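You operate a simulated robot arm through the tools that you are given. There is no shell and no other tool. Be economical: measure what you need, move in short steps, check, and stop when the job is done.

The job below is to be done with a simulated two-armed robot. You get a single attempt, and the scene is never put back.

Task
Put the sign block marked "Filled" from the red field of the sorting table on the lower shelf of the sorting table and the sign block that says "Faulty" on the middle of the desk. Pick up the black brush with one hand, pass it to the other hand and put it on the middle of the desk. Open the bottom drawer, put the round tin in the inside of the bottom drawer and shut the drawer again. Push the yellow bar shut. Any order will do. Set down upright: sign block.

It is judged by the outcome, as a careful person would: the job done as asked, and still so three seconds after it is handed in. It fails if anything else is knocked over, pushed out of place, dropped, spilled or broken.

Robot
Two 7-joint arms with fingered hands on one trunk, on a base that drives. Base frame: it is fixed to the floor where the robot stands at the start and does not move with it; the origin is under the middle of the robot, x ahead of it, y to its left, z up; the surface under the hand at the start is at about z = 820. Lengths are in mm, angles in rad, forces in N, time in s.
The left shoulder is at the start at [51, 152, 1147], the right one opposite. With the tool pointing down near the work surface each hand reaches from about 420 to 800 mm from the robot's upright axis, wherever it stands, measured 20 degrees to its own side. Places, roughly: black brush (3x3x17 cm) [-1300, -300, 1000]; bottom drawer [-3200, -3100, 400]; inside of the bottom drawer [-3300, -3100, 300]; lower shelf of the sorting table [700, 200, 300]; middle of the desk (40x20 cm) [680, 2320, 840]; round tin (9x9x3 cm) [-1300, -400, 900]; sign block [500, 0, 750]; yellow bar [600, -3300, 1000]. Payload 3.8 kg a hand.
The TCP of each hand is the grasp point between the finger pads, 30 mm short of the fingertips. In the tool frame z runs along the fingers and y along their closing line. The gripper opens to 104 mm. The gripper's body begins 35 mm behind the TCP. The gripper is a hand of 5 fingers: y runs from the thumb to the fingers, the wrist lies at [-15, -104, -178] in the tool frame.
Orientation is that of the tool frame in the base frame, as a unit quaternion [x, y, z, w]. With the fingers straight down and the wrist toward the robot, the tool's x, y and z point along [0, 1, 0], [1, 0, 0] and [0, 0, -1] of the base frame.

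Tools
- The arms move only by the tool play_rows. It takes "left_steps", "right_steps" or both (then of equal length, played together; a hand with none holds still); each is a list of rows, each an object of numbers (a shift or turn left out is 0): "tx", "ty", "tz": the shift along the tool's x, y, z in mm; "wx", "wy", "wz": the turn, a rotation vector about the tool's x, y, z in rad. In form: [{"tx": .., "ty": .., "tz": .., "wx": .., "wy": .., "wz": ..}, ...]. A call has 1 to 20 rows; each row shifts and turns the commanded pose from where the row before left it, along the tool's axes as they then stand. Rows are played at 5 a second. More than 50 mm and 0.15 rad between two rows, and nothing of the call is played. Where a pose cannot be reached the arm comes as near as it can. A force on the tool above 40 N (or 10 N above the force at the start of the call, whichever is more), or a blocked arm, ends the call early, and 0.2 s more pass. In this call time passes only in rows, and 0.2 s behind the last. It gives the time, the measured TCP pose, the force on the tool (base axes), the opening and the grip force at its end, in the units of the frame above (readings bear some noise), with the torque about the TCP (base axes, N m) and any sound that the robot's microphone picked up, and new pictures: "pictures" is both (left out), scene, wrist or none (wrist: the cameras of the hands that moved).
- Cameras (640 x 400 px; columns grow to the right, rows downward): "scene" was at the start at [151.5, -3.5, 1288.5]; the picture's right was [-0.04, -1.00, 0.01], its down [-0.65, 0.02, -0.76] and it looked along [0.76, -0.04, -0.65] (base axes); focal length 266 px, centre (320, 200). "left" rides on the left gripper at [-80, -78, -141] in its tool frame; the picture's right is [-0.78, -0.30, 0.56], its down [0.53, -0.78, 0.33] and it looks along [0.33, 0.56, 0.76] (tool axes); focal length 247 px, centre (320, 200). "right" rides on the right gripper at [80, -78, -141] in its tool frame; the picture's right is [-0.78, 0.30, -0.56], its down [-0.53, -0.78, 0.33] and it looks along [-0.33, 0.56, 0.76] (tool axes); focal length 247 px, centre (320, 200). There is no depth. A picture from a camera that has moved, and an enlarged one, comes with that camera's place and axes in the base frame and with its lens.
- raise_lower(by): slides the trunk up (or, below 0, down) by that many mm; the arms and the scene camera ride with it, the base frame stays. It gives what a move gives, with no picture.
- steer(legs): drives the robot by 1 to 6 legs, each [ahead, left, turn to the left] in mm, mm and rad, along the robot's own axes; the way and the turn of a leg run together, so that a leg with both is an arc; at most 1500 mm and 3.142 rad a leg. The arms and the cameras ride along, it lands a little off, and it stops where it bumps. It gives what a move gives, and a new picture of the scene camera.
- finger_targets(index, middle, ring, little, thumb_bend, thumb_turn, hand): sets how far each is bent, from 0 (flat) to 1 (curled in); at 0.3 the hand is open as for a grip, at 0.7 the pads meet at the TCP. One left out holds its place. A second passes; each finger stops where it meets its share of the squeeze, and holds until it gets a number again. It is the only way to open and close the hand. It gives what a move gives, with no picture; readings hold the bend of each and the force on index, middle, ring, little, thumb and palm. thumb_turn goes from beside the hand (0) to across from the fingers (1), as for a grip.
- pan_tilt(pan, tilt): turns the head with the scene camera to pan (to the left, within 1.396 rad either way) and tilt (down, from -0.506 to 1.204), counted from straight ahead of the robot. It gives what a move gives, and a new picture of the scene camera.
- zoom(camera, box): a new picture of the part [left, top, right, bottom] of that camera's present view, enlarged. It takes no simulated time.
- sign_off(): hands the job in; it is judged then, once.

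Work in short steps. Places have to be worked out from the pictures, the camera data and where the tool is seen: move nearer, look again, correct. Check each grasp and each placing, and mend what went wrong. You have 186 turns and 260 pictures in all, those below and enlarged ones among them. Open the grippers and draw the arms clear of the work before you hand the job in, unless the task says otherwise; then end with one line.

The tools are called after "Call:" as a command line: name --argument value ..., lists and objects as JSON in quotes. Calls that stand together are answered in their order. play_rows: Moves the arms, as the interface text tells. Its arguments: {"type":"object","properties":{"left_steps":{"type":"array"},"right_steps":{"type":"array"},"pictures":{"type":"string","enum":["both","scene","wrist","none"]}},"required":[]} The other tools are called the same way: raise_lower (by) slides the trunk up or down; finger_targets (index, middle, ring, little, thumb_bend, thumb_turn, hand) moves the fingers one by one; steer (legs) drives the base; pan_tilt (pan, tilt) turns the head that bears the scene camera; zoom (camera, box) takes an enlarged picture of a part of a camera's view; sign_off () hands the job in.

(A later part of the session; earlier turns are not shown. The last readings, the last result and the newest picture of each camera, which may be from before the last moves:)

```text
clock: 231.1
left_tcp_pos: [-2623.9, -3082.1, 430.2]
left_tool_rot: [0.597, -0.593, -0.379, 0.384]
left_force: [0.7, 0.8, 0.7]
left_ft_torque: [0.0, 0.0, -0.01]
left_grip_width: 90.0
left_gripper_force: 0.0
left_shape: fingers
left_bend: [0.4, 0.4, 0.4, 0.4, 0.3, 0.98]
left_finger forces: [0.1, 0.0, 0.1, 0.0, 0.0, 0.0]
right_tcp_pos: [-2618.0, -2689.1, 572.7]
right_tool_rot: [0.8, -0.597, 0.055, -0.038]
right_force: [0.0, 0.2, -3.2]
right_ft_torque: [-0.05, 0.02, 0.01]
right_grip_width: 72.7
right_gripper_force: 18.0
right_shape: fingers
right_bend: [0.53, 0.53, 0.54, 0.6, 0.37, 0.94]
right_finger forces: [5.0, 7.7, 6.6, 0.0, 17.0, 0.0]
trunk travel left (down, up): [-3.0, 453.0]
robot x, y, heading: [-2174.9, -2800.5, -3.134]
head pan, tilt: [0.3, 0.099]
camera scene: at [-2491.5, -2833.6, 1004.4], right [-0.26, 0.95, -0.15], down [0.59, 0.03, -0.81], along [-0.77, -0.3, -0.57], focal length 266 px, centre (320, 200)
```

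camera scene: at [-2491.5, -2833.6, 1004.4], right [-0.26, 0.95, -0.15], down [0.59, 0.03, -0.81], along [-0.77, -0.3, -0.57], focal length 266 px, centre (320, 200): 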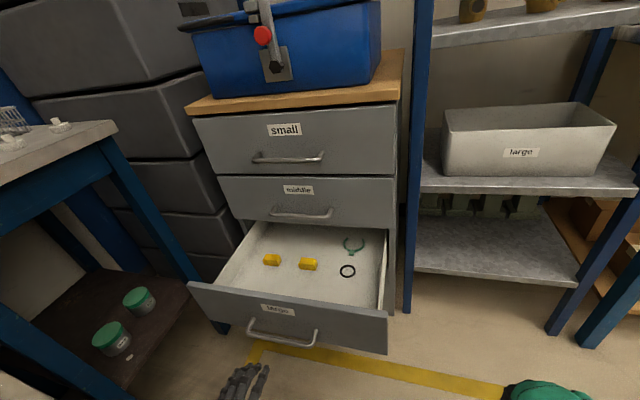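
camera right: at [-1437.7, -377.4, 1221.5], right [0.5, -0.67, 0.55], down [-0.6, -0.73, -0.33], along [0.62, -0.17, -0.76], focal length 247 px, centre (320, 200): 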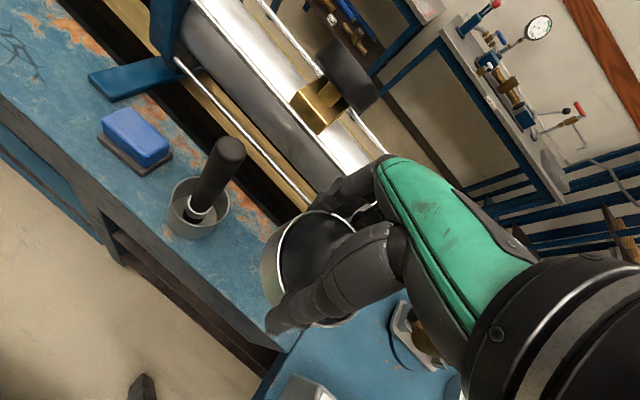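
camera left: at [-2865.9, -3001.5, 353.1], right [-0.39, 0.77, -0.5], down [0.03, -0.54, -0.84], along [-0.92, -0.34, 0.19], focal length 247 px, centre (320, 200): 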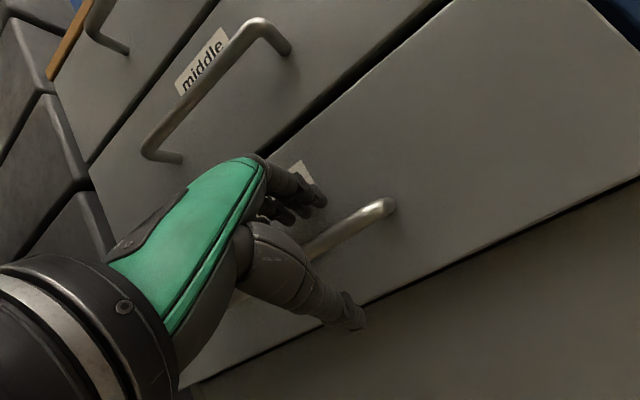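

The open drawer spans y≈-3358 to -2857 with its front edge at z≈490. I'll retract the left hand more, reposition a little, and bring the tin over the front area.

Call:
play_rows --left_steps '[{"tz": -30}, {"tz": -30}, {"tz": -30}]' --right_steps '[{"tz": -15}, {"tz": -15}, {"tz": -10}]' --pictures "none"

Call:
steer --legs '[[70, 120, 0]]'

Call:
play_rows --right_steps '[{"ty": 40, "tx": 10}, {"ty": 40, "tx": 10}, {"ty": 40, "tx": 10}, {"ty": 40, "tx": 10}, {"ty": 40, "tx": 10}]' --pictures "both"

```text
clock: 231.9
left_tcp_pos: [-2541.4, -3081.5, 467.3]
left_tool_rot: [0.597, -0.594, -0.38, 0.384]
left_force: [-0.3, 0.2, -0.5]
left_ft_torque: [0.02, 0.01, 0.0]
left_grip_width: 90.3
left_gripper_force: 0.1
left_shape: fingers
left_bend: [0.4, 0.4, 0.4, 0.4, 0.3, 0.98]
left_finger forces: [0.0, 0.1, 0.0, 0.0, 0.0, 0.0]
right_tcp_pos: [-2627.9, -2692.3, 610.5]
right_tool_rot: [0.8, -0.596, 0.055, -0.04]
right_force: [0.4, -0.2, -3.1]
right_ft_torque: [-0.08, 0.04, 0.0]
right_grip_width: 72.6
right_gripper_force: 17.4
right_shape: fingers
right_bend: [0.53, 0.53, 0.54, 0.6, 0.37, 0.94]
right_finger forces: [5.0, 7.7, 6.6, 0.1, 17.0, 0.0]
right hand out of reach, approached as far as the arm can: row 3
trunk travel left (down, up): [-3.0, 453.0]
robot x, y, heading: [-2172.0, -2801.9, -3.132]
head pan, tilt: [0.3, 0.099]
```

```text
clock: 233.2
left_tcp_pos: [-2612.5, -3201.1, 464.2]
left_tool_rot: [0.598, -0.593, -0.379, 0.383]
left_force: [0.2, 0.6, -0.4]
left_ft_torque: [-0.01, 0.04, -0.02]
left_grip_width: 90.0
left_gripper_force: 0.1
left_shape: fingers
left_bend: [0.4, 0.4, 0.4, 0.4, 0.3, 0.98]
left_finger forces: [0.0, 0.0, 0.1, 0.0, 0.0, 0.1]
right_tcp_pos: [-2697.6, -2812.9, 610.7]
right_tool_rot: [0.8, -0.596, 0.056, -0.04]
right_force: [-0.2, 0.0, -3.6]
right_ft_torque: [-0.04, 0.06, 0.0]
right_grip_width: 72.5
right_gripper_force: 18.1
right_shape: fingers
right_bend: [0.53, 0.53, 0.54, 0.6, 0.37, 0.94]
right_finger forces: [4.9, 7.5, 6.7, 0.1, 17.0, 0.1]
trunk travel left (down, up): [-3.0, 453.0]
robot x, y, heading: [-2244.2, -2922.6, -3.135]
head pan, tilt: [0.3, 0.099]
camera scene: at [-2561.4, -2954.5, 1004.0], right [-0.26, 0.95, -0.15], down [0.59, 0.03, -0.81], along [-0.77, -0.3, -0.57], focal length 266 px, centre (320, 200)
```

scene: 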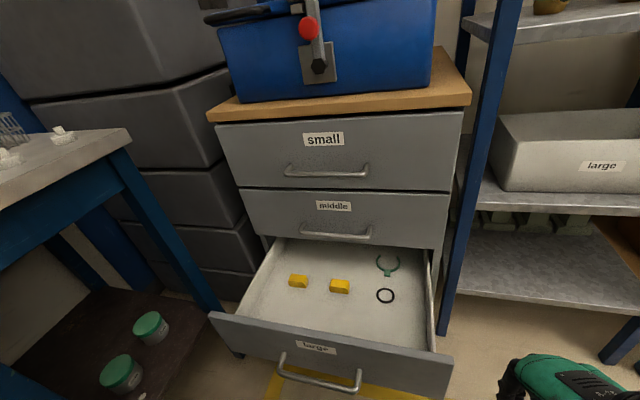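

```text
clock: 234.4
left_tcp_pos: [-2612.3, -3200.4, 464.7]
left_tool_rot: [0.597, -0.595, -0.379, 0.382]
left_force: [0.2, 0.0, 0.1]
left_ft_torque: [-0.02, -0.02, -0.02]
left_grip_width: 89.9
left_gripper_force: 0.0
left_shape: fingers
left_bend: [0.4, 0.4, 0.4, 0.4, 0.3, 0.98]
left_finger forces: [0.0, 0.0, 0.0, 0.0, 0.0, 0.0]
right_tcp_pos: [-2873.8, -2918.2, 587.7]
right_tool_rot: [0.799, -0.597, 0.055, -0.041]
right_force: [0.5, -0.4, -2.9]
right_ft_torque: [-0.03, 0.03, -0.01]
right_grip_width: 72.0
right_gripper_force: 18.1
right_shape: fingers
right_bend: [0.53, 0.53, 0.54, 0.6, 0.37, 0.94]
right_finger forces: [5.0, 7.6, 6.5, 0.0, 17.1, 0.0]
trunk travel left (down, up): [-3.0, 453.0]
robot x, y, heading: [-2241.0, -2927.5, -3.137]
head pan, tilt: [0.3, 0.099]
camera scene: at [-2561.4, -2954.1, 1004.0], right [-0.26, 0.95, -0.15], down [0.59, 0.03, -0.81], along [-0.77, -0.3, -0.57], focal length 266 px, centre (320, 200)
camera right: at [-2796.2, -2971.5, 740.3], right [-0.58, 0.66, 0.48], down [0.63, 0.73, -0.25], along [-0.52, 0.16, -0.84], focal length 247 px, centre (320, 200)
```

scene: 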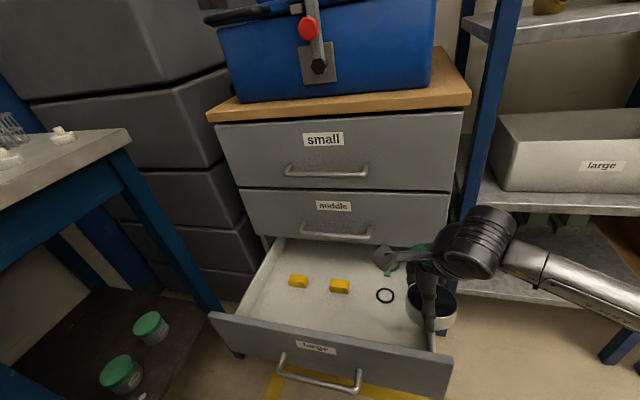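
right: 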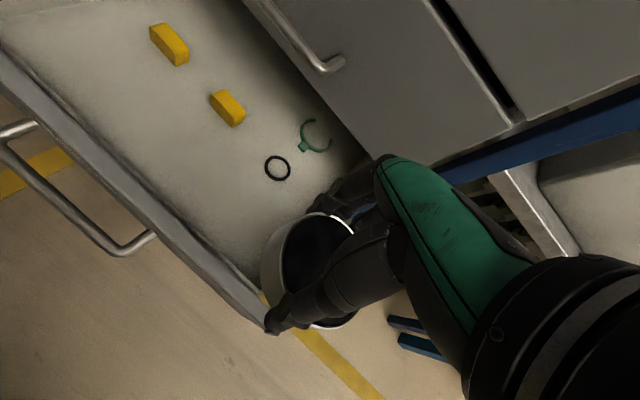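

I need to go about 155 mm further left. Moving over the drawer middle and levelling the tin.

Call:
play_rows --right_steps '[{"tx": 36, "ty": 16}, {"tx": 36, "ty": 16}, {"tx": 36, "ty": 16}, {"tx": 34, "ty": 15}, {"wx": -0.131, "wy": -0.039}]' --pictures "both"

```text
clock: 235.6
left_tcp_pos: [-2611.6, -3200.0, 466.1]
left_tool_rot: [0.597, -0.593, -0.379, 0.384]
left_force: [0.1, 0.1, -0.9]
left_ft_torque: [0.01, 0.0, 0.02]
left_grip_width: 90.2
left_gripper_force: 0.1
left_shape: fingers
left_bend: [0.4, 0.4, 0.4, 0.4, 0.3, 0.98]
left_finger forces: [0.1, 0.1, 0.0, 0.0, 0.1, 0.1]
right_tcp_pos: [-2893.3, -3070.8, 583.7]
right_tool_rot: [0.801, -0.598, 0.001, 0.001]
right_force: [-0.4, -0.2, -3.2]
right_ft_torque: [-0.05, 0.01, -0.03]
right_grip_width: 72.0
right_gripper_force: 17.1
right_shape: fingers
right_bend: [0.53, 0.53, 0.54, 0.6, 0.37, 0.94]
right_finger forces: [4.8, 7.3, 6.6, 0.0, 16.9, 0.0]
trunk travel left (down, up): [-3.0, 453.0]
robot x, y, heading: [-2242.9, -2926.3, -3.134]
head pan, tilt: [0.3, 0.099]
camera scene: at [-2561.0, -2953.4, 1004.3], right [-0.26, 0.95, -0.15], down [0.59, 0.03, -0.81], along [-0.77, -0.3, -0.57], focal length 266 px, centre (320, 200)
camera right: at [-2796.2, -3124.2, 723.8], right [-0.5, 0.66, 0.55], down [0.59, 0.73, -0.34], along [-0.63, 0.16, -0.76], focal length 247 px, centre (320, 200)
```

scene: 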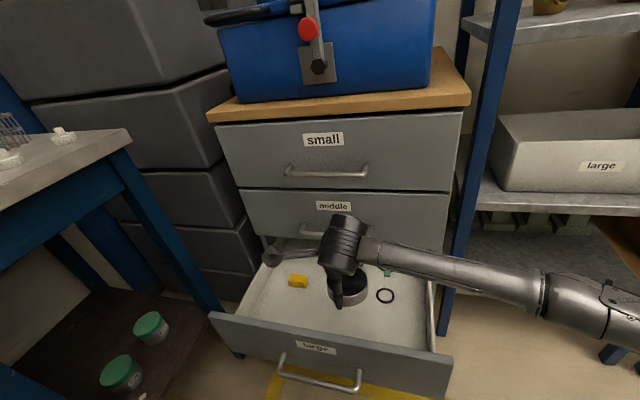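
right: 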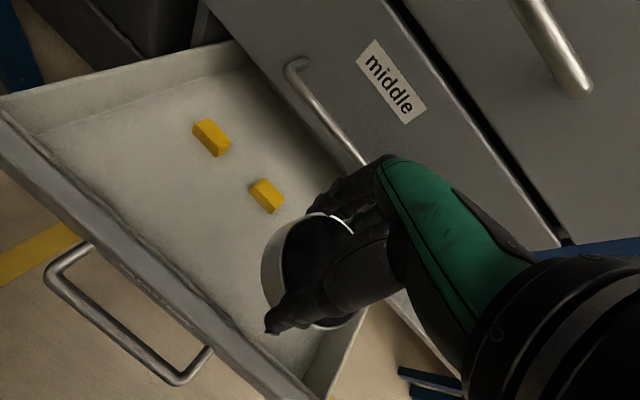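

The tin is level, but the wrist could clip the drawer front when lowered, so I'll move about 55 mm deeper and then descend partway.

Call:
play_rows --right_steps '[{"ty": 26, "tx": -12}, {"ty": 26, "tx": -12}, {"tz": 40}, {"tz": 40}, {"tz": 40}, {"tz": 30}]' --pictures "both"

```text
clock: 237.0
left_tcp_pos: [-2611.7, -3200.6, 466.9]
left_tool_rot: [0.596, -0.594, -0.381, 0.382]
left_force: [0.4, -0.4, 0.3]
left_ft_torque: [0.0, 0.0, 0.02]
left_grip_width: 90.2
left_gripper_force: 0.0
left_shape: fingers
left_bend: [0.4, 0.4, 0.4, 0.4, 0.3, 0.98]
left_finger forces: [0.0, 0.0, 0.1, 0.1, 0.0, 0.1]
right_tcp_pos: [-2947.9, -3062.5, 427.5]
right_tool_rot: [0.802, -0.598, 0.001, 0.001]
right_force: [-0.4, 0.5, -3.6]
right_ft_torque: [-0.05, 0.06, -0.02]
right_grip_width: 72.0
right_gripper_force: 17.2
right_shape: fingers
right_bend: [0.53, 0.53, 0.54, 0.6, 0.37, 0.94]
right_finger forces: [4.8, 7.2, 6.5, 0.0, 16.6, 0.1]
trunk travel left (down, up): [-3.0, 453.0]
robot x, y, heading: [-2238.8, -2924.9, -3.136]
head pan, tilt: [0.3, 0.099]
camera scene: at [-2561.2, -2954.1, 1004.1], right [-0.26, 0.95, -0.15], down [0.59, 0.03, -0.81], along [-0.77, -0.3, -0.57], focal length 266 px, centre (320, 200)
camera right: at [-2851.4, -3117.2, 567.8], right [-0.5, 0.66, 0.56], down [0.59, 0.73, -0.33], along [-0.63, 0.16, -0.76], focal length 247 px, centre (320, 200)
```

scene: 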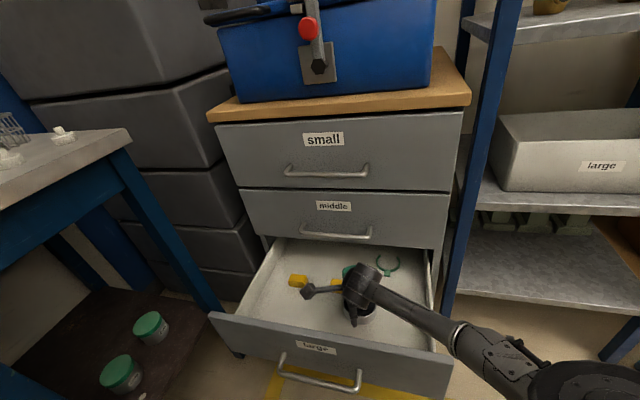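
right: 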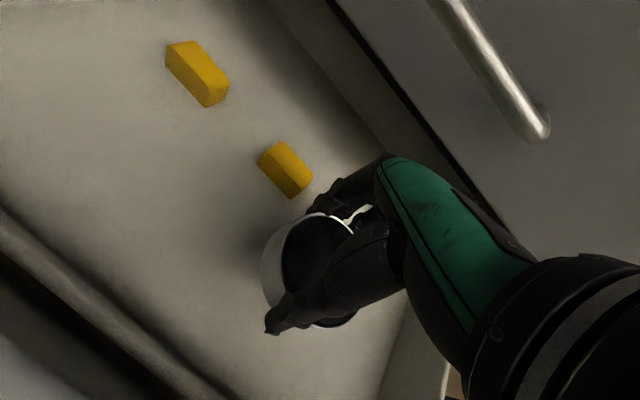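

There's still clearance from the yellow piece. I'll lower the rest in small steps until light contact.

Call:
play_rows --right_steps '[{"tz": 20}, {"tz": 12}, {"tz": 5}, {"tz": 4}, {"tz": 4}, {"tz": 4}]' --pictures "wrist"

```text
clock: 238.4
left_tcp_pos: [-2611.3, -3200.9, 466.4]
left_tool_rot: [0.597, -0.594, -0.38, 0.384]
left_force: [-0.8, 0.9, -0.7]
left_ft_torque: [0.0, -0.03, -0.02]
left_grip_width: 90.4
left_gripper_force: 0.1
left_shape: fingers
left_bend: [0.4, 0.4, 0.4, 0.4, 0.3, 0.98]
left_finger forces: [0.0, 0.0, 0.0, 0.0, 0.0, 0.0]
right_tcp_pos: [-2947.2, -3062.5, 410.2]
right_tool_rot: [0.801, -0.598, 0.001, 0.001]
right_force: [0.7, 0.1, -3.1]
right_ft_torque: [-0.02, 0.02, -0.02]
right_grip_width: 71.5
right_gripper_force: 18.2
right_shape: fingers
right_bend: [0.53, 0.53, 0.54, 0.6, 0.37, 0.94]
right_finger forces: [4.7, 7.1, 6.6, 0.1, 16.6, 0.0]
right hand out of reach, approached as far as the arm can: row 1, 2, 6
trunk travel left (down, up): [-3.0, 453.0]
robot x, y, heading: [-2242.8, -2925.1, -3.139]
head pan, tilt: [0.3, 0.099]
camera right: at [-2850.1, -3116.0, 549.9], right [-0.5, 0.66, 0.56], down [0.59, 0.73, -0.34], along [-0.63, 0.16, -0.76], focal length 247 px, centre (320, 200)
```

right: 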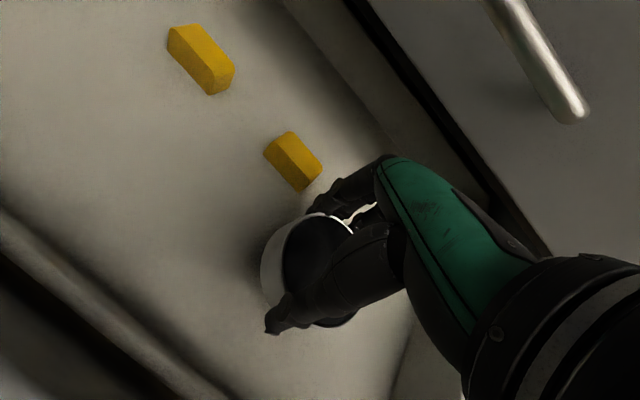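

The arm can't reach lower from here, so I'll lift, bring the hand back and right relative to the robot, and drive the base closer.

Call:
play_rows --right_steps '[{"tz": -40}, {"tz": -30}, {"ty": -38, "tx": -20}, {"ty": -37, "tx": -20}]' --pictures "none"

Call:
steer --legs '[[60, 60, 0]]'

Call:
play_rows --right_steps '[{"tz": 30}, {"tz": 25}]' --pictures "both"

```text
clock: 239.4
left_tcp_pos: [-2611.4, -3200.7, 465.2]
left_tool_rot: [0.597, -0.594, -0.38, 0.383]
left_force: [0.8, -0.3, -0.4]
left_ft_torque: [-0.01, 0.01, 0.0]
left_grip_width: 90.3
left_gripper_force: 0.0
left_shape: fingers
left_bend: [0.4, 0.4, 0.4, 0.4, 0.3, 0.98]
left_finger forces: [0.1, 0.1, 0.0, 0.1, 0.0, 0.0]
right_tcp_pos: [-2886.6, -3000.3, 484.1]
right_tool_rot: [0.802, -0.598, 0.001, 0.002]
right_force: [-0.3, -0.9, -2.6]
right_ft_torque: [-0.03, 0.01, 0.0]
right_grip_width: 70.4
right_gripper_force: 18.5
right_shape: fingers
right_bend: [0.52, 0.52, 0.53, 0.6, 0.39, 0.94]
right_finger forces: [5.3, 7.5, 6.6, 0.0, 17.6, 0.0]
trunk travel left (down, up): [-3.0, 453.0]
robot x, y, heading: [-2244.0, -2925.6, -3.135]
head pan, tilt: [0.3, 0.099]
```

```text
clock: 240.6
left_tcp_pos: [-2661.8, -3247.6, 464.8]
left_tool_rot: [0.602, -0.591, -0.381, 0.379]
left_force: [1.1, -0.1, 0.6]
left_ft_torque: [0.02, 0.0, -0.01]
left_grip_width: 90.1
left_gripper_force: 0.0
left_shape: fingers
left_bend: [0.4, 0.4, 0.4, 0.4, 0.3, 0.98]
left_finger forces: [0.0, 0.1, 0.0, 0.1, 0.0, 0.0]
right_tcp_pos: [-2938.6, -3054.3, 483.1]
right_tool_rot: [0.802, -0.597, 0.003, 0.002]
right_force: [-0.6, -0.2, -3.1]
right_ft_torque: [-0.07, 0.03, 0.01]
right_grip_width: 70.8
right_gripper_force: 18.1
right_shape: fingers
right_bend: [0.52, 0.52, 0.53, 0.6, 0.39, 0.94]
right_finger forces: [5.3, 7.3, 6.5, 0.1, 17.6, 0.0]
trunk travel left (down, up): [-3.0, 453.0]
robot x, y, heading: [-2295.1, -2978.1, -3.132]
head pan, tilt: [0.3, 0.099]
stopped in leg 1: the robot was blocked; the commanded pose is now the measured one
camera scene: at [-2613.9, -3003.6, 1004.6], right [-0.26, 0.95, -0.15], down [0.59, 0.03, -0.81], along [-0.77, -0.3, -0.57], focal length 266 px, centre (320, 200)
```

scene: 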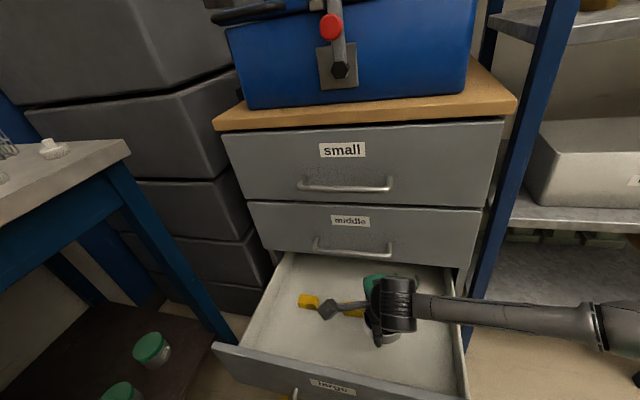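

```text
clock: 241.2
left_tcp_pos: [-2660.6, -3248.1, 464.4]
left_tool_rot: [0.602, -0.591, -0.38, 0.379]
left_force: [0.7, -0.5, 0.7]
left_ft_torque: [-0.01, 0.02, 0.02]
left_grip_width: 90.0
left_gripper_force: 0.1
left_shape: fingers
left_bend: [0.4, 0.4, 0.4, 0.4, 0.3, 0.98]
left_finger forces: [0.0, 0.0, 0.1, 0.0, 0.1, 0.1]
right_tcp_pos: [-2938.5, -3053.6, 427.0]
right_tool_rot: [0.802, -0.597, 0.002, 0.002]
right_force: [0.4, -0.5, -2.4]
right_ft_torque: [-0.06, 0.04, -0.02]
right_grip_width: 70.6
right_gripper_force: 18.5
right_shape: fingers
right_bend: [0.52, 0.52, 0.53, 0.6, 0.39, 0.94]
right_finger forces: [5.2, 7.4, 6.6, 0.0, 17.4, 0.0]
trunk travel left (down, up): [-3.0, 453.0]
robot x, y, heading: [-2294.1, -2975.7, -3.133]
head pan, tilt: [0.3, 0.099]
camera scene: at [-2614.4, -3003.6, 1004.1], right [-0.26, 0.95, -0.15], down [0.59, 0.03, -0.81], along [-0.77, -0.3, -0.57], focal length 266 px, centre (320, 200)
camera right: at [-2841.5, -3105.9, 567.1], right [-0.51, 0.66, 0.55], down [0.59, 0.73, -0.34], along [-0.63, 0.15, -0.76], focal length 247 px, centre (320, 200)
```

scene: 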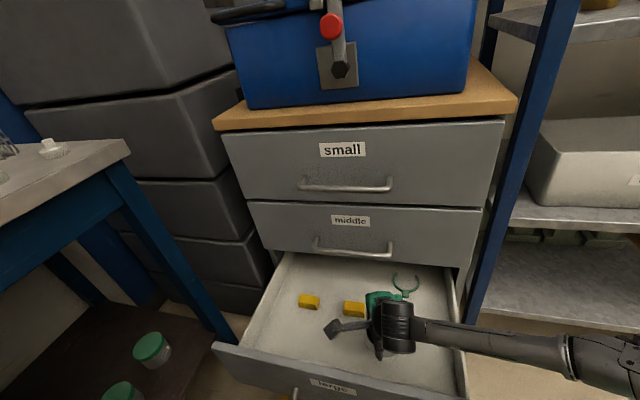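
right: 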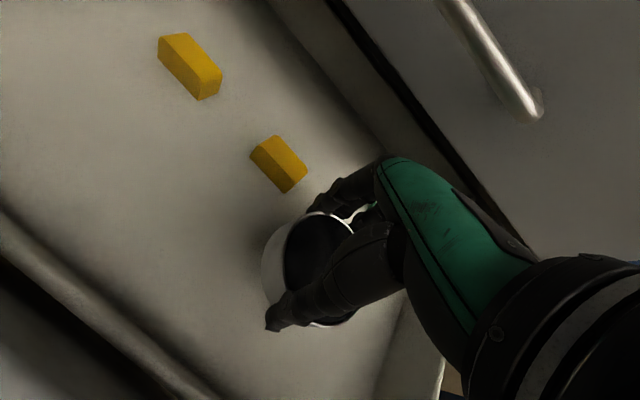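

Something on my left stopped the base near the end, so I won't go further that way. The hand is over the right spot, so I'll lower the tin.

Call:
play_rows --right_steps '[{"tz": 20}, {"tz": 10}, {"tz": 6}, {"tz": 5}, {"tz": 5}, {"tz": 4}]' --pictures "wrist"

Call:
pan_tilt --pan 1.2 --tilt 0.1

```text
clock: 242.6
left_tcp_pos: [-2662.1, -3247.3, 464.9]
left_tool_rot: [0.602, -0.59, -0.381, 0.379]
left_force: [1.2, -1.3, 0.3]
left_ft_torque: [-0.01, 0.02, 0.02]
left_grip_width: 90.3
left_gripper_force: 0.1
left_shape: fingers
left_bend: [0.4, 0.4, 0.4, 0.4, 0.3, 0.98]
left_finger forces: [0.0, 0.1, 0.0, 0.0, 0.0, 0.0]
right_tcp_pos: [-2939.7, -3055.6, 381.0]
right_tool_rot: [0.803, -0.596, 0.0, 0.005]
right_force: [0.7, 1.4, 8.0]
right_ft_torque: [0.2, 0.36, -0.03]
right_grip_width: 70.7
right_gripper_force: 20.0
right_shape: fingers
right_bend: [0.53, 0.52, 0.53, 0.6, 0.38, 0.94]
right_finger forces: [4.9, 7.0, 7.5, 1.1, 19.1, 0.0]
trunk travel left (down, up): [-3.0, 453.0]
robot x, y, heading: [-2298.1, -2978.5, -3.129]
head pan, tilt: [0.3, 0.099]
camera right: at [-2841.4, -3108.3, 520.5], right [-0.51, 0.66, 0.55], down [0.59, 0.73, -0.34], along [-0.63, 0.15, -0.76], focal length 247 px, centre (320, 200)
```

right: 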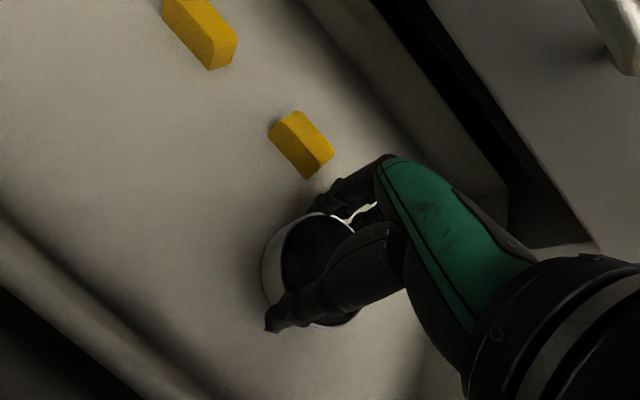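

```text
clock: 243.8
left_tcp_pos: [-2660.8, -3247.1, 466.4]
left_tool_rot: [0.602, -0.59, -0.381, 0.38]
left_force: [0.2, 0.5, -0.4]
left_ft_torque: [-0.01, -0.02, 0.0]
left_grip_width: 90.1
left_gripper_force: 0.0
left_shape: fingers
left_bend: [0.4, 0.4, 0.4, 0.4, 0.3, 0.98]
left_finger forces: [0.1, 0.0, 0.0, 0.1, 0.0, 0.0]
right_tcp_pos: [-2939.2, -3055.0, 378.9]
right_tool_rot: [0.803, -0.596, 0.001, 0.003]
right_force: [-0.3, 0.4, 15.9]
right_ft_torque: [0.15, 0.67, -0.01]
right_grip_width: 71.1
right_gripper_force: 20.5
right_shape: fingers
right_bend: [0.53, 0.52, 0.53, 0.6, 0.38, 0.94]
right_finger forces: [5.1, 8.3, 7.2, 1.3, 19.3, 0.1]
trunk travel left (down, up): [-3.0, 453.0]
robot x, y, heading: [-2294.2, -2977.3, -3.132]
head pan, tilt: [1.201, 0.099]
camera scene: at [-2566.5, -3061.7, 1032.3], right [-0.81, 0.35, -0.47], down [0.53, 0.09, -0.84], along [-0.25, -0.93, -0.27], focal length 266 px, centre (320, 200)
```

scene: 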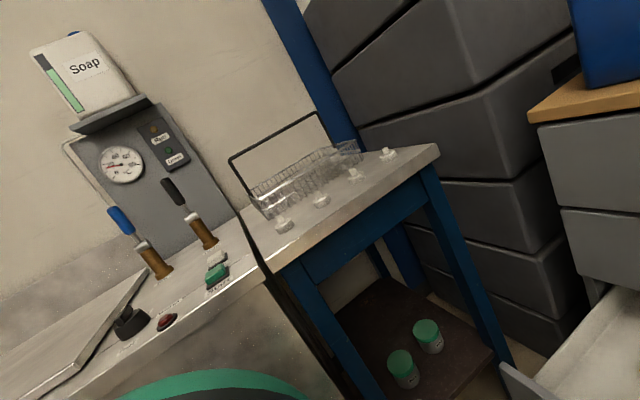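

The tin rests on the drawer floor and nothing on the left looks disturbed. I'll open the hand modestly and rise.

Call:
play_rows --right_steps '[{"tz": -2}]' --pictures "none"

Call:
finger_targets --hand "right" --index 0.4 --middle 0.38 --ring 0.38 --little 0.4 --thumb_bend 0.24

Call:
zoom --camera "right" --box '[200, 100, 440, 360]'

```text
clock: 244.2
left_tcp_pos: [-2661.4, -3248.3, 464.3]
left_tool_rot: [0.603, -0.59, -0.379, 0.38]
left_force: [-0.6, 0.6, 0.2]
left_ft_torque: [0.0, -0.01, 0.0]
left_grip_width: 89.9
left_gripper_force: 0.1
left_shape: fingers
left_bend: [0.4, 0.4, 0.4, 0.4, 0.3, 0.98]
left_finger forces: [0.1, 0.0, 0.0, 0.0, 0.0, 0.0]
right_tcp_pos: [-2939.4, -3055.2, 380.5]
right_tool_rot: [0.803, -0.596, 0.003, 0.004]
right_force: [-1.1, -1.1, 11.0]
right_ft_torque: [0.09, 0.49, 0.07]
right_grip_width: 71.0
right_gripper_force: 19.6
right_shape: fingers
right_bend: [0.53, 0.52, 0.53, 0.6, 0.38, 0.94]
right_finger forces: [5.3, 8.1, 7.1, 0.9, 19.3, 0.1]
trunk travel left (down, up): [-3.0, 453.0]
robot x, y, heading: [-2296.1, -2979.3, -3.134]
head pan, tilt: [1.201, 0.099]
```

```text
clock: 245.2
left_tcp_pos: [-2661.8, -3247.3, 464.8]
left_tool_rot: [0.603, -0.59, -0.379, 0.379]
left_force: [-0.9, -0.3, 0.8]
left_ft_torque: [-0.03, 0.01, 0.01]
left_grip_width: 90.4
left_gripper_force: 0.0
left_shape: fingers
left_bend: [0.4, 0.4, 0.4, 0.4, 0.3, 0.98]
left_finger forces: [0.0, 0.0, 0.0, 0.0, 0.1, 0.0]
right_tcp_pos: [-2939.6, -3056.2, 379.2]
right_tool_rot: [0.803, -0.596, 0.002, 0.003]
right_force: [1.0, 0.0, 0.3]
right_ft_torque: [-0.01, 0.0, 0.02]
right_grip_width: 95.2
right_gripper_force: 0.0
right_shape: fingers
right_bend: [0.4, 0.38, 0.38, 0.4, 0.24, 0.97]
right_finger forces: [0.0, 0.1, 0.0, 0.1, 0.0, 0.1]
trunk travel left (down, up): [-3.0, 453.0]
robot x, y, heading: [-2291.4, -2980.7, -3.132]
head pan, tilt: [1.201, 0.099]
```

```text
1.54 times, centred on (320, 230) of right
camera zoom: at [-2841.3, -3107.9, 520.5], right [-0.51, 0.66, 0.55], down [0.59, 0.73, -0.34], along [-0.63, 0.15, -0.76], focal length 380 px, centre (320, 154)
```

zoom: 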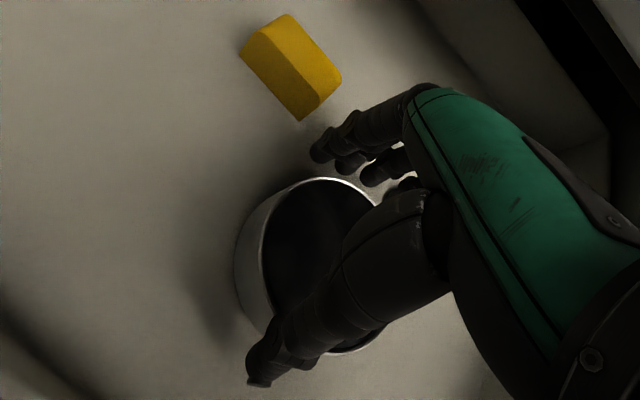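

The tin is free. Raising the hand out of the drawer.

Call:
play_rows --right_steps '[{"tz": -20}, {"tz": -40}, {"tz": -45}, {"tz": -45}, {"tz": -40}]' --pictures "wrist"

```text
clock: 246.3
left_tcp_pos: [-2661.2, -3247.6, 464.9]
left_tool_rot: [0.602, -0.591, -0.38, 0.379]
left_force: [-0.1, 0.4, -0.4]
left_ft_torque: [0.0, -0.04, -0.03]
left_grip_width: 90.1
left_gripper_force: 0.1
left_shape: fingers
left_bend: [0.4, 0.4, 0.4, 0.4, 0.3, 0.98]
left_finger forces: [0.0, 0.0, 0.0, 0.0, 0.1, 0.1]
right_tcp_pos: [-2939.3, -3052.9, 569.5]
right_tool_rot: [0.803, -0.596, 0.002, 0.003]
right_force: [-0.1, -0.6, -0.5]
right_ft_torque: [0.01, -0.02, 0.03]
right_grip_width: 95.1
right_gripper_force: 0.1
right_shape: fingers
right_bend: [0.4, 0.38, 0.38, 0.4, 0.24, 0.97]
right_finger forces: [0.0, 0.0, 0.0, 0.0, 0.0, 0.1]
trunk travel left (down, up): [-3.0, 453.0]
robot x, y, heading: [-2295.2, -2977.3, -3.127]
head pan, tilt: [1.201, 0.099]
camera right: at [-2842.5, -3106.5, 710.9], right [-0.51, 0.66, 0.55], down [0.59, 0.73, -0.34], along [-0.63, 0.15, -0.76], focal length 247 px, centre (320, 200)
```

right: 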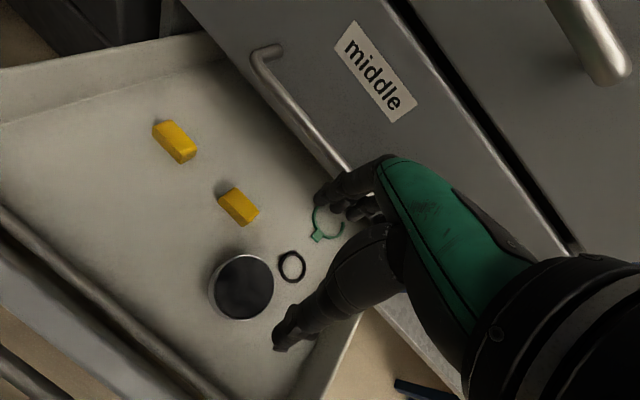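

The tin sits flat in the drawer. I'll clear the right hand back and to the right, and make a fist with the left to push the drawer shut.

Call:
play_rows --right_steps '[{"ty": -45, "tx": 0}, {"ty": -45}, {"ty": -45, "tx": -10}, {"ty": -35, "tx": -30}, {"ty": -20, "tx": -40}, {"ty": -10, "tx": -40}]' --pictures "none"

Call:
finger_targets --hand "left" --index 0.75 --middle 0.75 --ring 0.75 --little 0.75 --thumb_bend 0.7

Call:
steer --legs '[[0, -90, 0]]'

Call:
pan_tilt --pan 0.25 --tilt 0.15

```text
clock: 247.8
left_tcp_pos: [-2660.8, -3248.0, 465.7]
left_tool_rot: [0.602, -0.59, -0.38, 0.38]
left_force: [-0.3, 0.8, 0.1]
left_ft_torque: [0.01, 0.0, 0.0]
left_grip_width: 90.1
left_gripper_force: 0.1
left_shape: fingers
left_bend: [0.4, 0.4, 0.4, 0.4, 0.3, 0.98]
left_finger forces: [0.0, 0.1, 0.0, 0.0, 0.0, 0.0]
right_tcp_pos: [-2783.9, -2878.2, 570.5]
right_tool_rot: [0.803, -0.596, 0.002, 0.003]
right_force: [-0.3, 0.8, 0.2]
right_ft_torque: [-0.04, 0.01, -0.01]
right_grip_width: 95.4
right_gripper_force: 0.0
right_shape: fingers
right_bend: [0.4, 0.38, 0.38, 0.4, 0.24, 0.97]
right_finger forces: [0.0, 0.0, 0.1, 0.0, 0.0, 0.0]
trunk travel left (down, up): [-3.0, 453.0]
robot x, y, heading: [-2296.4, -2978.2, -3.135]
head pan, tilt: [1.201, 0.099]
```

```text
clock: 248.8
left_tcp_pos: [-2662.1, -3248.1, 465.1]
left_tool_rot: [0.602, -0.59, -0.381, 0.38]
left_force: [-0.5, 0.1, 0.4]
left_ft_torque: [-0.01, -0.01, -0.02]
left_grip_width: 0.3
left_gripper_force: 0.1
left_shape: fingers
left_bend: [0.75, 0.75, 0.75, 0.75, 0.67, 0.98]
left_finger forces: [0.1, 0.0, 0.0, 0.0, 0.0, 0.1]
right_tcp_pos: [-2784.0, -2878.2, 569.1]
right_tool_rot: [0.803, -0.596, 0.001, 0.003]
right_force: [0.7, 0.5, 0.4]
right_ft_torque: [-0.02, 0.01, 0.01]
right_grip_width: 95.5
right_gripper_force: 0.1
right_shape: fingers
right_bend: [0.4, 0.38, 0.38, 0.4, 0.24, 0.97]
right_finger forces: [0.0, 0.0, 0.1, 0.0, 0.0, 0.1]
trunk travel left (down, up): [-3.0, 453.0]
robot x, y, heading: [-2293.9, -2979.3, -3.135]
head pan, tilt: [1.201, 0.099]
```

```text
clock: 249.8
left_tcp_pos: [-2662.7, -3161.0, 464.6]
left_tool_rot: [0.603, -0.59, -0.38, 0.379]
left_force: [0.7, -0.2, 0.4]
left_ft_torque: [0.05, 0.0, -0.01]
left_grip_width: 0.1
left_gripper_force: 0.1
left_shape: fingers
left_bend: [0.75, 0.75, 0.75, 0.75, 0.67, 0.98]
left_finger forces: [0.1, 0.0, 0.0, 0.1, 0.0, 0.0]
right_tcp_pos: [-2785.1, -2791.0, 568.6]
right_tool_rot: [0.803, -0.596, 0.002, 0.002]
right_force: [-0.2, 0.0, -0.2]
right_ft_torque: [-0.05, 0.05, 0.03]
right_grip_width: 95.6
right_gripper_force: 0.1
right_shape: fingers
right_bend: [0.4, 0.38, 0.38, 0.4, 0.24, 0.97]
right_finger forces: [0.1, 0.0, 0.0, 0.0, 0.0, 0.1]
trunk travel left (down, up): [-3.0, 453.0]
robot x, y, heading: [-2293.6, -2887.5, -3.131]
head pan, tilt: [1.201, 0.099]
camera scene: at [-2566.8, -2976.4, 1032.2], right [-0.81, 0.35, -0.47], down [0.53, 0.1, -0.84], along [-0.25, -0.93, -0.27], focal length 266 px, centre (320, 200)
```

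scene: 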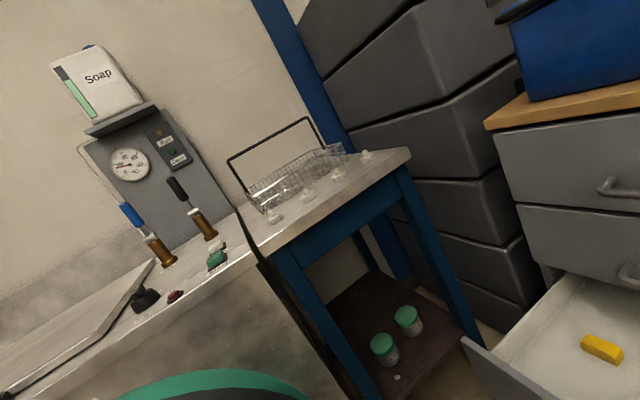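

```text
clock: 251.1
left_tcp_pos: [-2662.8, -3161.8, 464.7]
left_tool_rot: [0.602, -0.59, -0.382, 0.378]
left_force: [-0.2, -0.1, -0.5]
left_ft_torque: [0.02, -0.03, -0.02]
left_grip_width: 0.0
left_gripper_force: 0.0
left_shape: fingers
left_bend: [0.75, 0.75, 0.75, 0.75, 0.67, 0.98]
left_finger forces: [0.1, 0.1, 0.0, 0.0, 0.0, 0.1]
right_tcp_pos: [-2785.0, -2792.7, 570.4]
right_tool_rot: [0.803, -0.596, 0.001, 0.002]
right_force: [0.7, 0.1, 0.4]
right_ft_torque: [0.0, 0.02, 0.05]
right_grip_width: 95.5
right_gripper_force: 0.1
right_shape: fingers
right_bend: [0.4, 0.38, 0.38, 0.4, 0.24, 0.97]
right_finger forces: [0.0, 0.1, 0.0, 0.0, 0.1, 0.0]
trunk travel left (down, up): [-3.0, 453.0]
robot x, y, heading: [-2296.5, -2888.1, -3.133]
head pan, tilt: [0.25, 0.15]
camera scene: at [-2613.6, -2915.1, 999.4], right [-0.22, 0.97, -0.13], down [0.63, 0.04, -0.78], along [-0.75, -0.25, -0.61], focal length 266 px, centre (320, 200)
```

scene: 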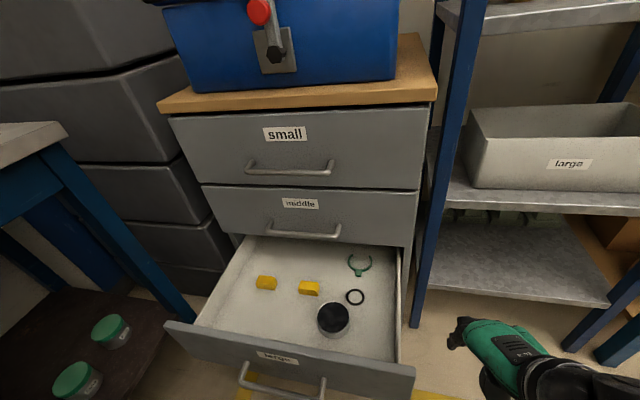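

Now pushing the drawer front with the left fist, above its handle.

Call:
play_rows --left_steps '[{"tx": -25}, {"tx": -25}, {"tz": 36, "ty": 16}, {"tz": 36, "ty": 16}, {"tz": 27, "ty": 12}, {"tz": 27, "ty": 12}, {"tz": 27, "ty": 12}, {"tz": 27, "ty": 12}, {"tz": 27, "ty": 12}]' --pictures "scene"

```text
clock: 253.1
left_tcp_pos: [-2890.8, -3114.1, 462.3]
left_tool_rot: [0.603, -0.589, -0.381, 0.379]
left_force: [-0.2, 0.2, 0.1]
left_ft_torque: [0.06, -0.01, 0.01]
left_grip_width: 0.0
left_gripper_force: 0.0
left_shape: fingers
left_bend: [0.75, 0.75, 0.75, 0.75, 0.68, 0.97]
left_finger forces: [0.1, 0.0, 0.0, 0.0, 0.0, 0.0]
right_tcp_pos: [-2785.1, -2790.5, 569.4]
right_tool_rot: [0.802, -0.597, 0.001, 0.002]
right_force: [-0.8, 0.0, -0.2]
right_ft_torque: [-0.01, -0.01, -0.02]
right_grip_width: 95.3
right_gripper_force: 0.0
right_shape: fingers
right_bend: [0.4, 0.38, 0.38, 0.4, 0.24, 0.97]
right_finger forces: [0.1, 0.0, 0.0, 0.0, 0.0, 0.0]
trunk travel left (down, up): [-3.0, 453.0]
robot x, y, heading: [-2300.4, -2890.4, -3.137]
head pan, tilt: [0.25, 0.15]
camera scene: at [-2614.1, -2915.0, 999.2], right [-0.22, 0.97, -0.13], down [0.63, 0.04, -0.78], along [-0.75, -0.25, -0.61], focal length 266 px, centre (320, 200)
```

scene: 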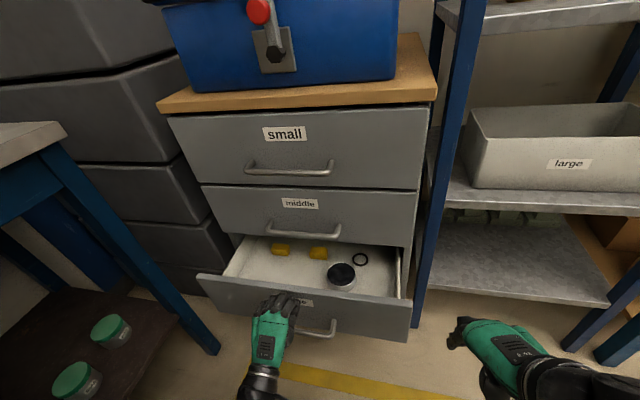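

The drawer is sliding in smoothly, so I'll keep pushing to the end stop.

Call:
play_rows --left_steps '[{"tz": 27, "ty": 12}, {"tz": 27, "ty": 12}, {"tz": 27, "ty": 12}, {"tz": 27, "ty": 12}, {"tz": 18, "ty": 8}, {"tz": 9, "ty": 4}, {"tz": 9, "ty": 4}, {"tz": 9, "ty": 4}, {"tz": 9, "ty": 4}]' --pictures "scene"

```text
clock: 255.0
left_tcp_pos: [-3056.2, -3116.6, 456.0]
left_tool_rot: [0.603, -0.591, -0.381, 0.377]
left_force: [19.3, -0.2, 5.9]
left_ft_torque: [0.06, -0.33, -0.06]
left_grip_width: 0.0
left_gripper_force: 10.8
left_shape: fingers
left_bend: [0.75, 0.75, 0.75, 0.75, 0.7, 0.97]
left_finger forces: [0.1, 1.0, 0.1, 0.0, 21.0, 0.1]
right_tcp_pos: [-2783.6, -2793.4, 570.5]
right_tool_rot: [0.803, -0.596, 0.002, 0.002]
right_force: [-0.4, -0.6, -0.2]
right_ft_torque: [-0.03, -0.02, 0.01]
right_grip_width: 95.2
right_gripper_force: 0.1
right_shape: fingers
right_bend: [0.4, 0.38, 0.38, 0.4, 0.24, 0.97]
right_finger forces: [0.1, 0.0, 0.1, 0.0, 0.0, 0.0]
trunk travel left (down, up): [-3.0, 453.0]
robot x, y, heading: [-2293.7, -2889.4, -3.129]
head pan, tilt: [0.25, 0.15]
stopped in row 9 (left hand): the force on the tool passed its limit at 50 N (the readings are from after the stop); the commanded pose is now the measured one
camera scene: at [-2611.8, -2915.7, 999.8], right [-0.22, 0.97, -0.13], down [0.62, 0.04, -0.78], along [-0.75, -0.25, -0.61], focal length 266 px, centre (320, 200)
```

scene: 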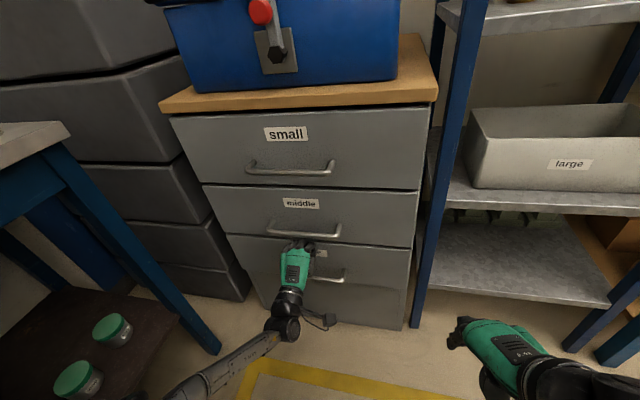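

The drawer hit its end stop. I'll withdraw the left hand straight back, level it again, and check.

Call:
play_rows --left_steps '[{"tz": -36, "ty": -16}, {"tz": -36, "ty": -16}, {"tz": -36, "ty": -16}, {"tz": -36, "ty": -16}, {"tz": -36, "ty": -16}, {"tz": -36, "ty": -16}]' --pictures "scene"

Call:
steer --legs '[[-150, -100, 0]]'

Call:
play_rows --left_steps '[{"wx": 0.145, "tz": -20}, {"wx": 0.145, "tz": -20}, {"wx": 0.145, "tz": -20}, {"wx": 0.145, "tz": -20}, {"wx": 0.145, "tz": -20}, {"wx": 0.145, "tz": -20}, {"wx": 0.145, "tz": -20}, {"wx": 0.13, "tz": -20}]' --pictures "none"

Call:
raise_lower --by 222

Call:
raise_lower --by 225

```text
clock: 256.4
left_tcp_pos: [-2819.8, -3112.5, 459.5]
left_tool_rot: [0.603, -0.591, -0.381, 0.378]
left_force: [-1.0, 0.9, 0.3]
left_ft_torque: [-0.02, 0.01, -0.01]
left_grip_width: 0.1
left_gripper_force: 0.1
left_shape: fingers
left_bend: [0.75, 0.75, 0.75, 0.75, 0.68, 0.97]
left_finger forces: [0.0, 0.0, 0.0, 0.0, 0.1, 0.1]
right_tcp_pos: [-2784.6, -2792.0, 568.6]
right_tool_rot: [0.803, -0.596, 0.001, 0.002]
right_force: [0.4, -0.2, 0.4]
right_ft_torque: [-0.01, 0.0, 0.01]
right_grip_width: 95.2
right_gripper_force: 0.0
right_shape: fingers
right_bend: [0.4, 0.38, 0.38, 0.4, 0.24, 0.97]
right_finger forces: [0.0, 0.1, 0.1, 0.0, 0.1, 0.1]
trunk travel left (down, up): [-3.0, 453.0]
robot x, y, heading: [-2291.5, -2890.2, -3.134]
head pan, tilt: [0.25, 0.15]
camera scene: at [-2612.9, -2915.5, 999.5], right [-0.22, 0.97, -0.13], down [0.63, 0.04, -0.78], along [-0.75, -0.25, -0.61], focal length 266 px, centre (320, 200)
```

scene: 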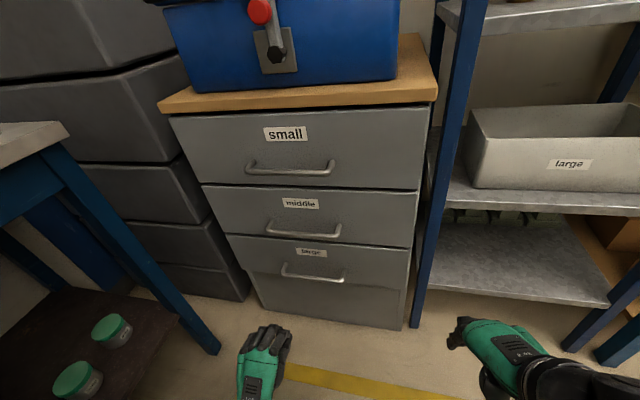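

```text
clock: 257.9
left_tcp_pos: [-2673.3, -3006.1, 460.9]
left_tool_rot: [0.602, -0.591, -0.381, 0.378]
left_force: [0.8, 0.5, 0.8]
left_ft_torque: [0.0, -0.04, 0.01]
left_grip_width: 0.0
left_gripper_force: 0.1
left_shape: fingers
left_bend: [0.75, 0.75, 0.75, 0.75, 0.68, 0.97]
left_finger forces: [0.0, 0.0, 0.1, 0.1, 0.0, 0.0]
right_tcp_pos: [-2636.4, -2685.7, 569.7]
right_tool_rot: [0.802, -0.597, 0.0, 0.002]
right_force: [0.1, 0.4, -0.5]
right_ft_torque: [0.02, -0.02, 0.01]
right_grip_width: 95.3
right_gripper_force: 0.0
right_shape: fingers
right_bend: [0.4, 0.38, 0.38, 0.4, 0.24, 0.97]
right_finger forces: [0.0, 0.0, 0.1, 0.1, 0.0, 0.0]
trunk travel left (down, up): [-3.0, 453.0]
robot x, y, heading: [-2144.6, -2786.3, -3.131]
head pan, tilt: [0.25, 0.15]
camera scene: at [-2464.1, -2808.5, 999.7], right [-0.22, 0.97, -0.13], down [0.63, 0.04, -0.78], along [-0.75, -0.25, -0.61], focal length 266 px, centre (320, 200)
```

scene: 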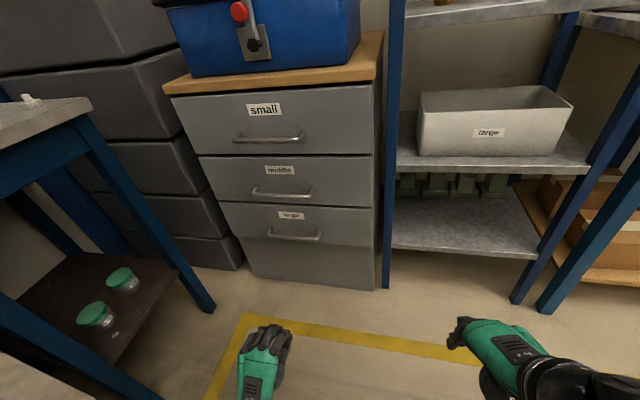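

```text
clock: 259.7
left_tcp_pos: [-2609.1, -3010.4, 559.0]
left_tool_rot: [0.71, -0.704, 0.001, -0.01]
left_force: [-0.1, -0.1, -0.2]
left_ft_torque: [-0.04, 0.0, -0.02]
left_grip_width: 0.2
left_gripper_force: 0.0
left_shape: fingers
left_bend: [0.75, 0.75, 0.75, 0.75, 0.68, 0.97]
left_finger forces: [0.0, 0.1, 0.0, 0.0, 0.0, 0.0]
left hand out of reach, approached as far as the arm can: row 6, 7, 8
right_tcp_pos: [-2636.7, -2685.3, 568.9]
right_tool_rot: [0.802, -0.597, 0.002, 0.001]
right_force: [0.4, 0.6, -0.1]
right_ft_torque: [0.06, -0.02, 0.01]
right_grip_width: 95.3
right_gripper_force: 0.1
right_shape: fingers
right_bend: [0.4, 0.38, 0.38, 0.4, 0.24, 0.97]
right_finger forces: [0.0, 0.0, 0.0, 0.1, 0.1, 0.0]
trunk travel left (down, up): [-3.0, 453.0]
robot x, y, heading: [-2143.0, -2781.4, -3.135]
head pan, tilt: [0.25, 0.15]
```

```text
clock: 262.1
left_tcp_pos: [-2610.0, -3008.8, 779.4]
left_tool_rot: [0.71, -0.704, 0.001, -0.009]
left_force: [-1.2, -0.2, -0.2]
left_ft_torque: [0.0, 0.02, -0.02]
left_grip_width: 0.0
left_gripper_force: 0.0
left_shape: fingers
left_bend: [0.75, 0.75, 0.75, 0.75, 0.68, 0.97]
left_finger forces: [0.0, 0.1, 0.1, 0.0, 0.1, 0.0]
right_tcp_pos: [-2635.6, -2685.7, 791.5]
right_tool_rot: [0.802, -0.597, 0.001, 0.002]
right_force: [0.0, -0.1, -0.1]
right_ft_torque: [-0.02, -0.01, 0.01]
right_grip_width: 95.3
right_gripper_force: 0.0
right_shape: fingers
right_bend: [0.4, 0.38, 0.38, 0.4, 0.24, 0.97]
right_finger forces: [0.1, 0.1, 0.1, 0.0, 0.0, 0.1]
trunk travel left (down, up): [-225.0, 231.0]
robot x, y, heading: [-2143.0, -2781.3, -3.136]
head pan, tilt: [0.25, 0.15]
```

```text
clock: 264.5
left_tcp_pos: [-2610.3, -3008.0, 1005.9]
left_tool_rot: [0.71, -0.704, 0.001, -0.01]
left_force: [0.1, -0.8, 0.6]
left_ft_torque: [-0.01, 0.02, 0.0]
left_grip_width: 0.1
left_gripper_force: 0.0
left_shape: fingers
left_bend: [0.75, 0.75, 0.75, 0.75, 0.68, 0.97]
left_finger forces: [0.1, 0.0, 0.0, 0.1, 0.0, 0.1]
right_tcp_pos: [-2635.7, -2684.9, 1016.6]
right_tool_rot: [0.802, -0.598, 0.001, 0.001]
right_force: [-0.5, 0.2, -0.4]
right_ft_torque: [0.03, -0.01, 0.02]
right_grip_width: 95.1
right_gripper_force: 0.1
right_shape: fingers
right_bend: [0.4, 0.38, 0.38, 0.4, 0.24, 0.97]
right_finger forces: [0.1, 0.0, 0.0, 0.1, 0.0, 0.0]
trunk travel left (down, up): [-450.0, 6.0]
robot x, y, heading: [-2146.0, -2783.0, -3.139]
head pan, tilt: [0.25, 0.15]
```

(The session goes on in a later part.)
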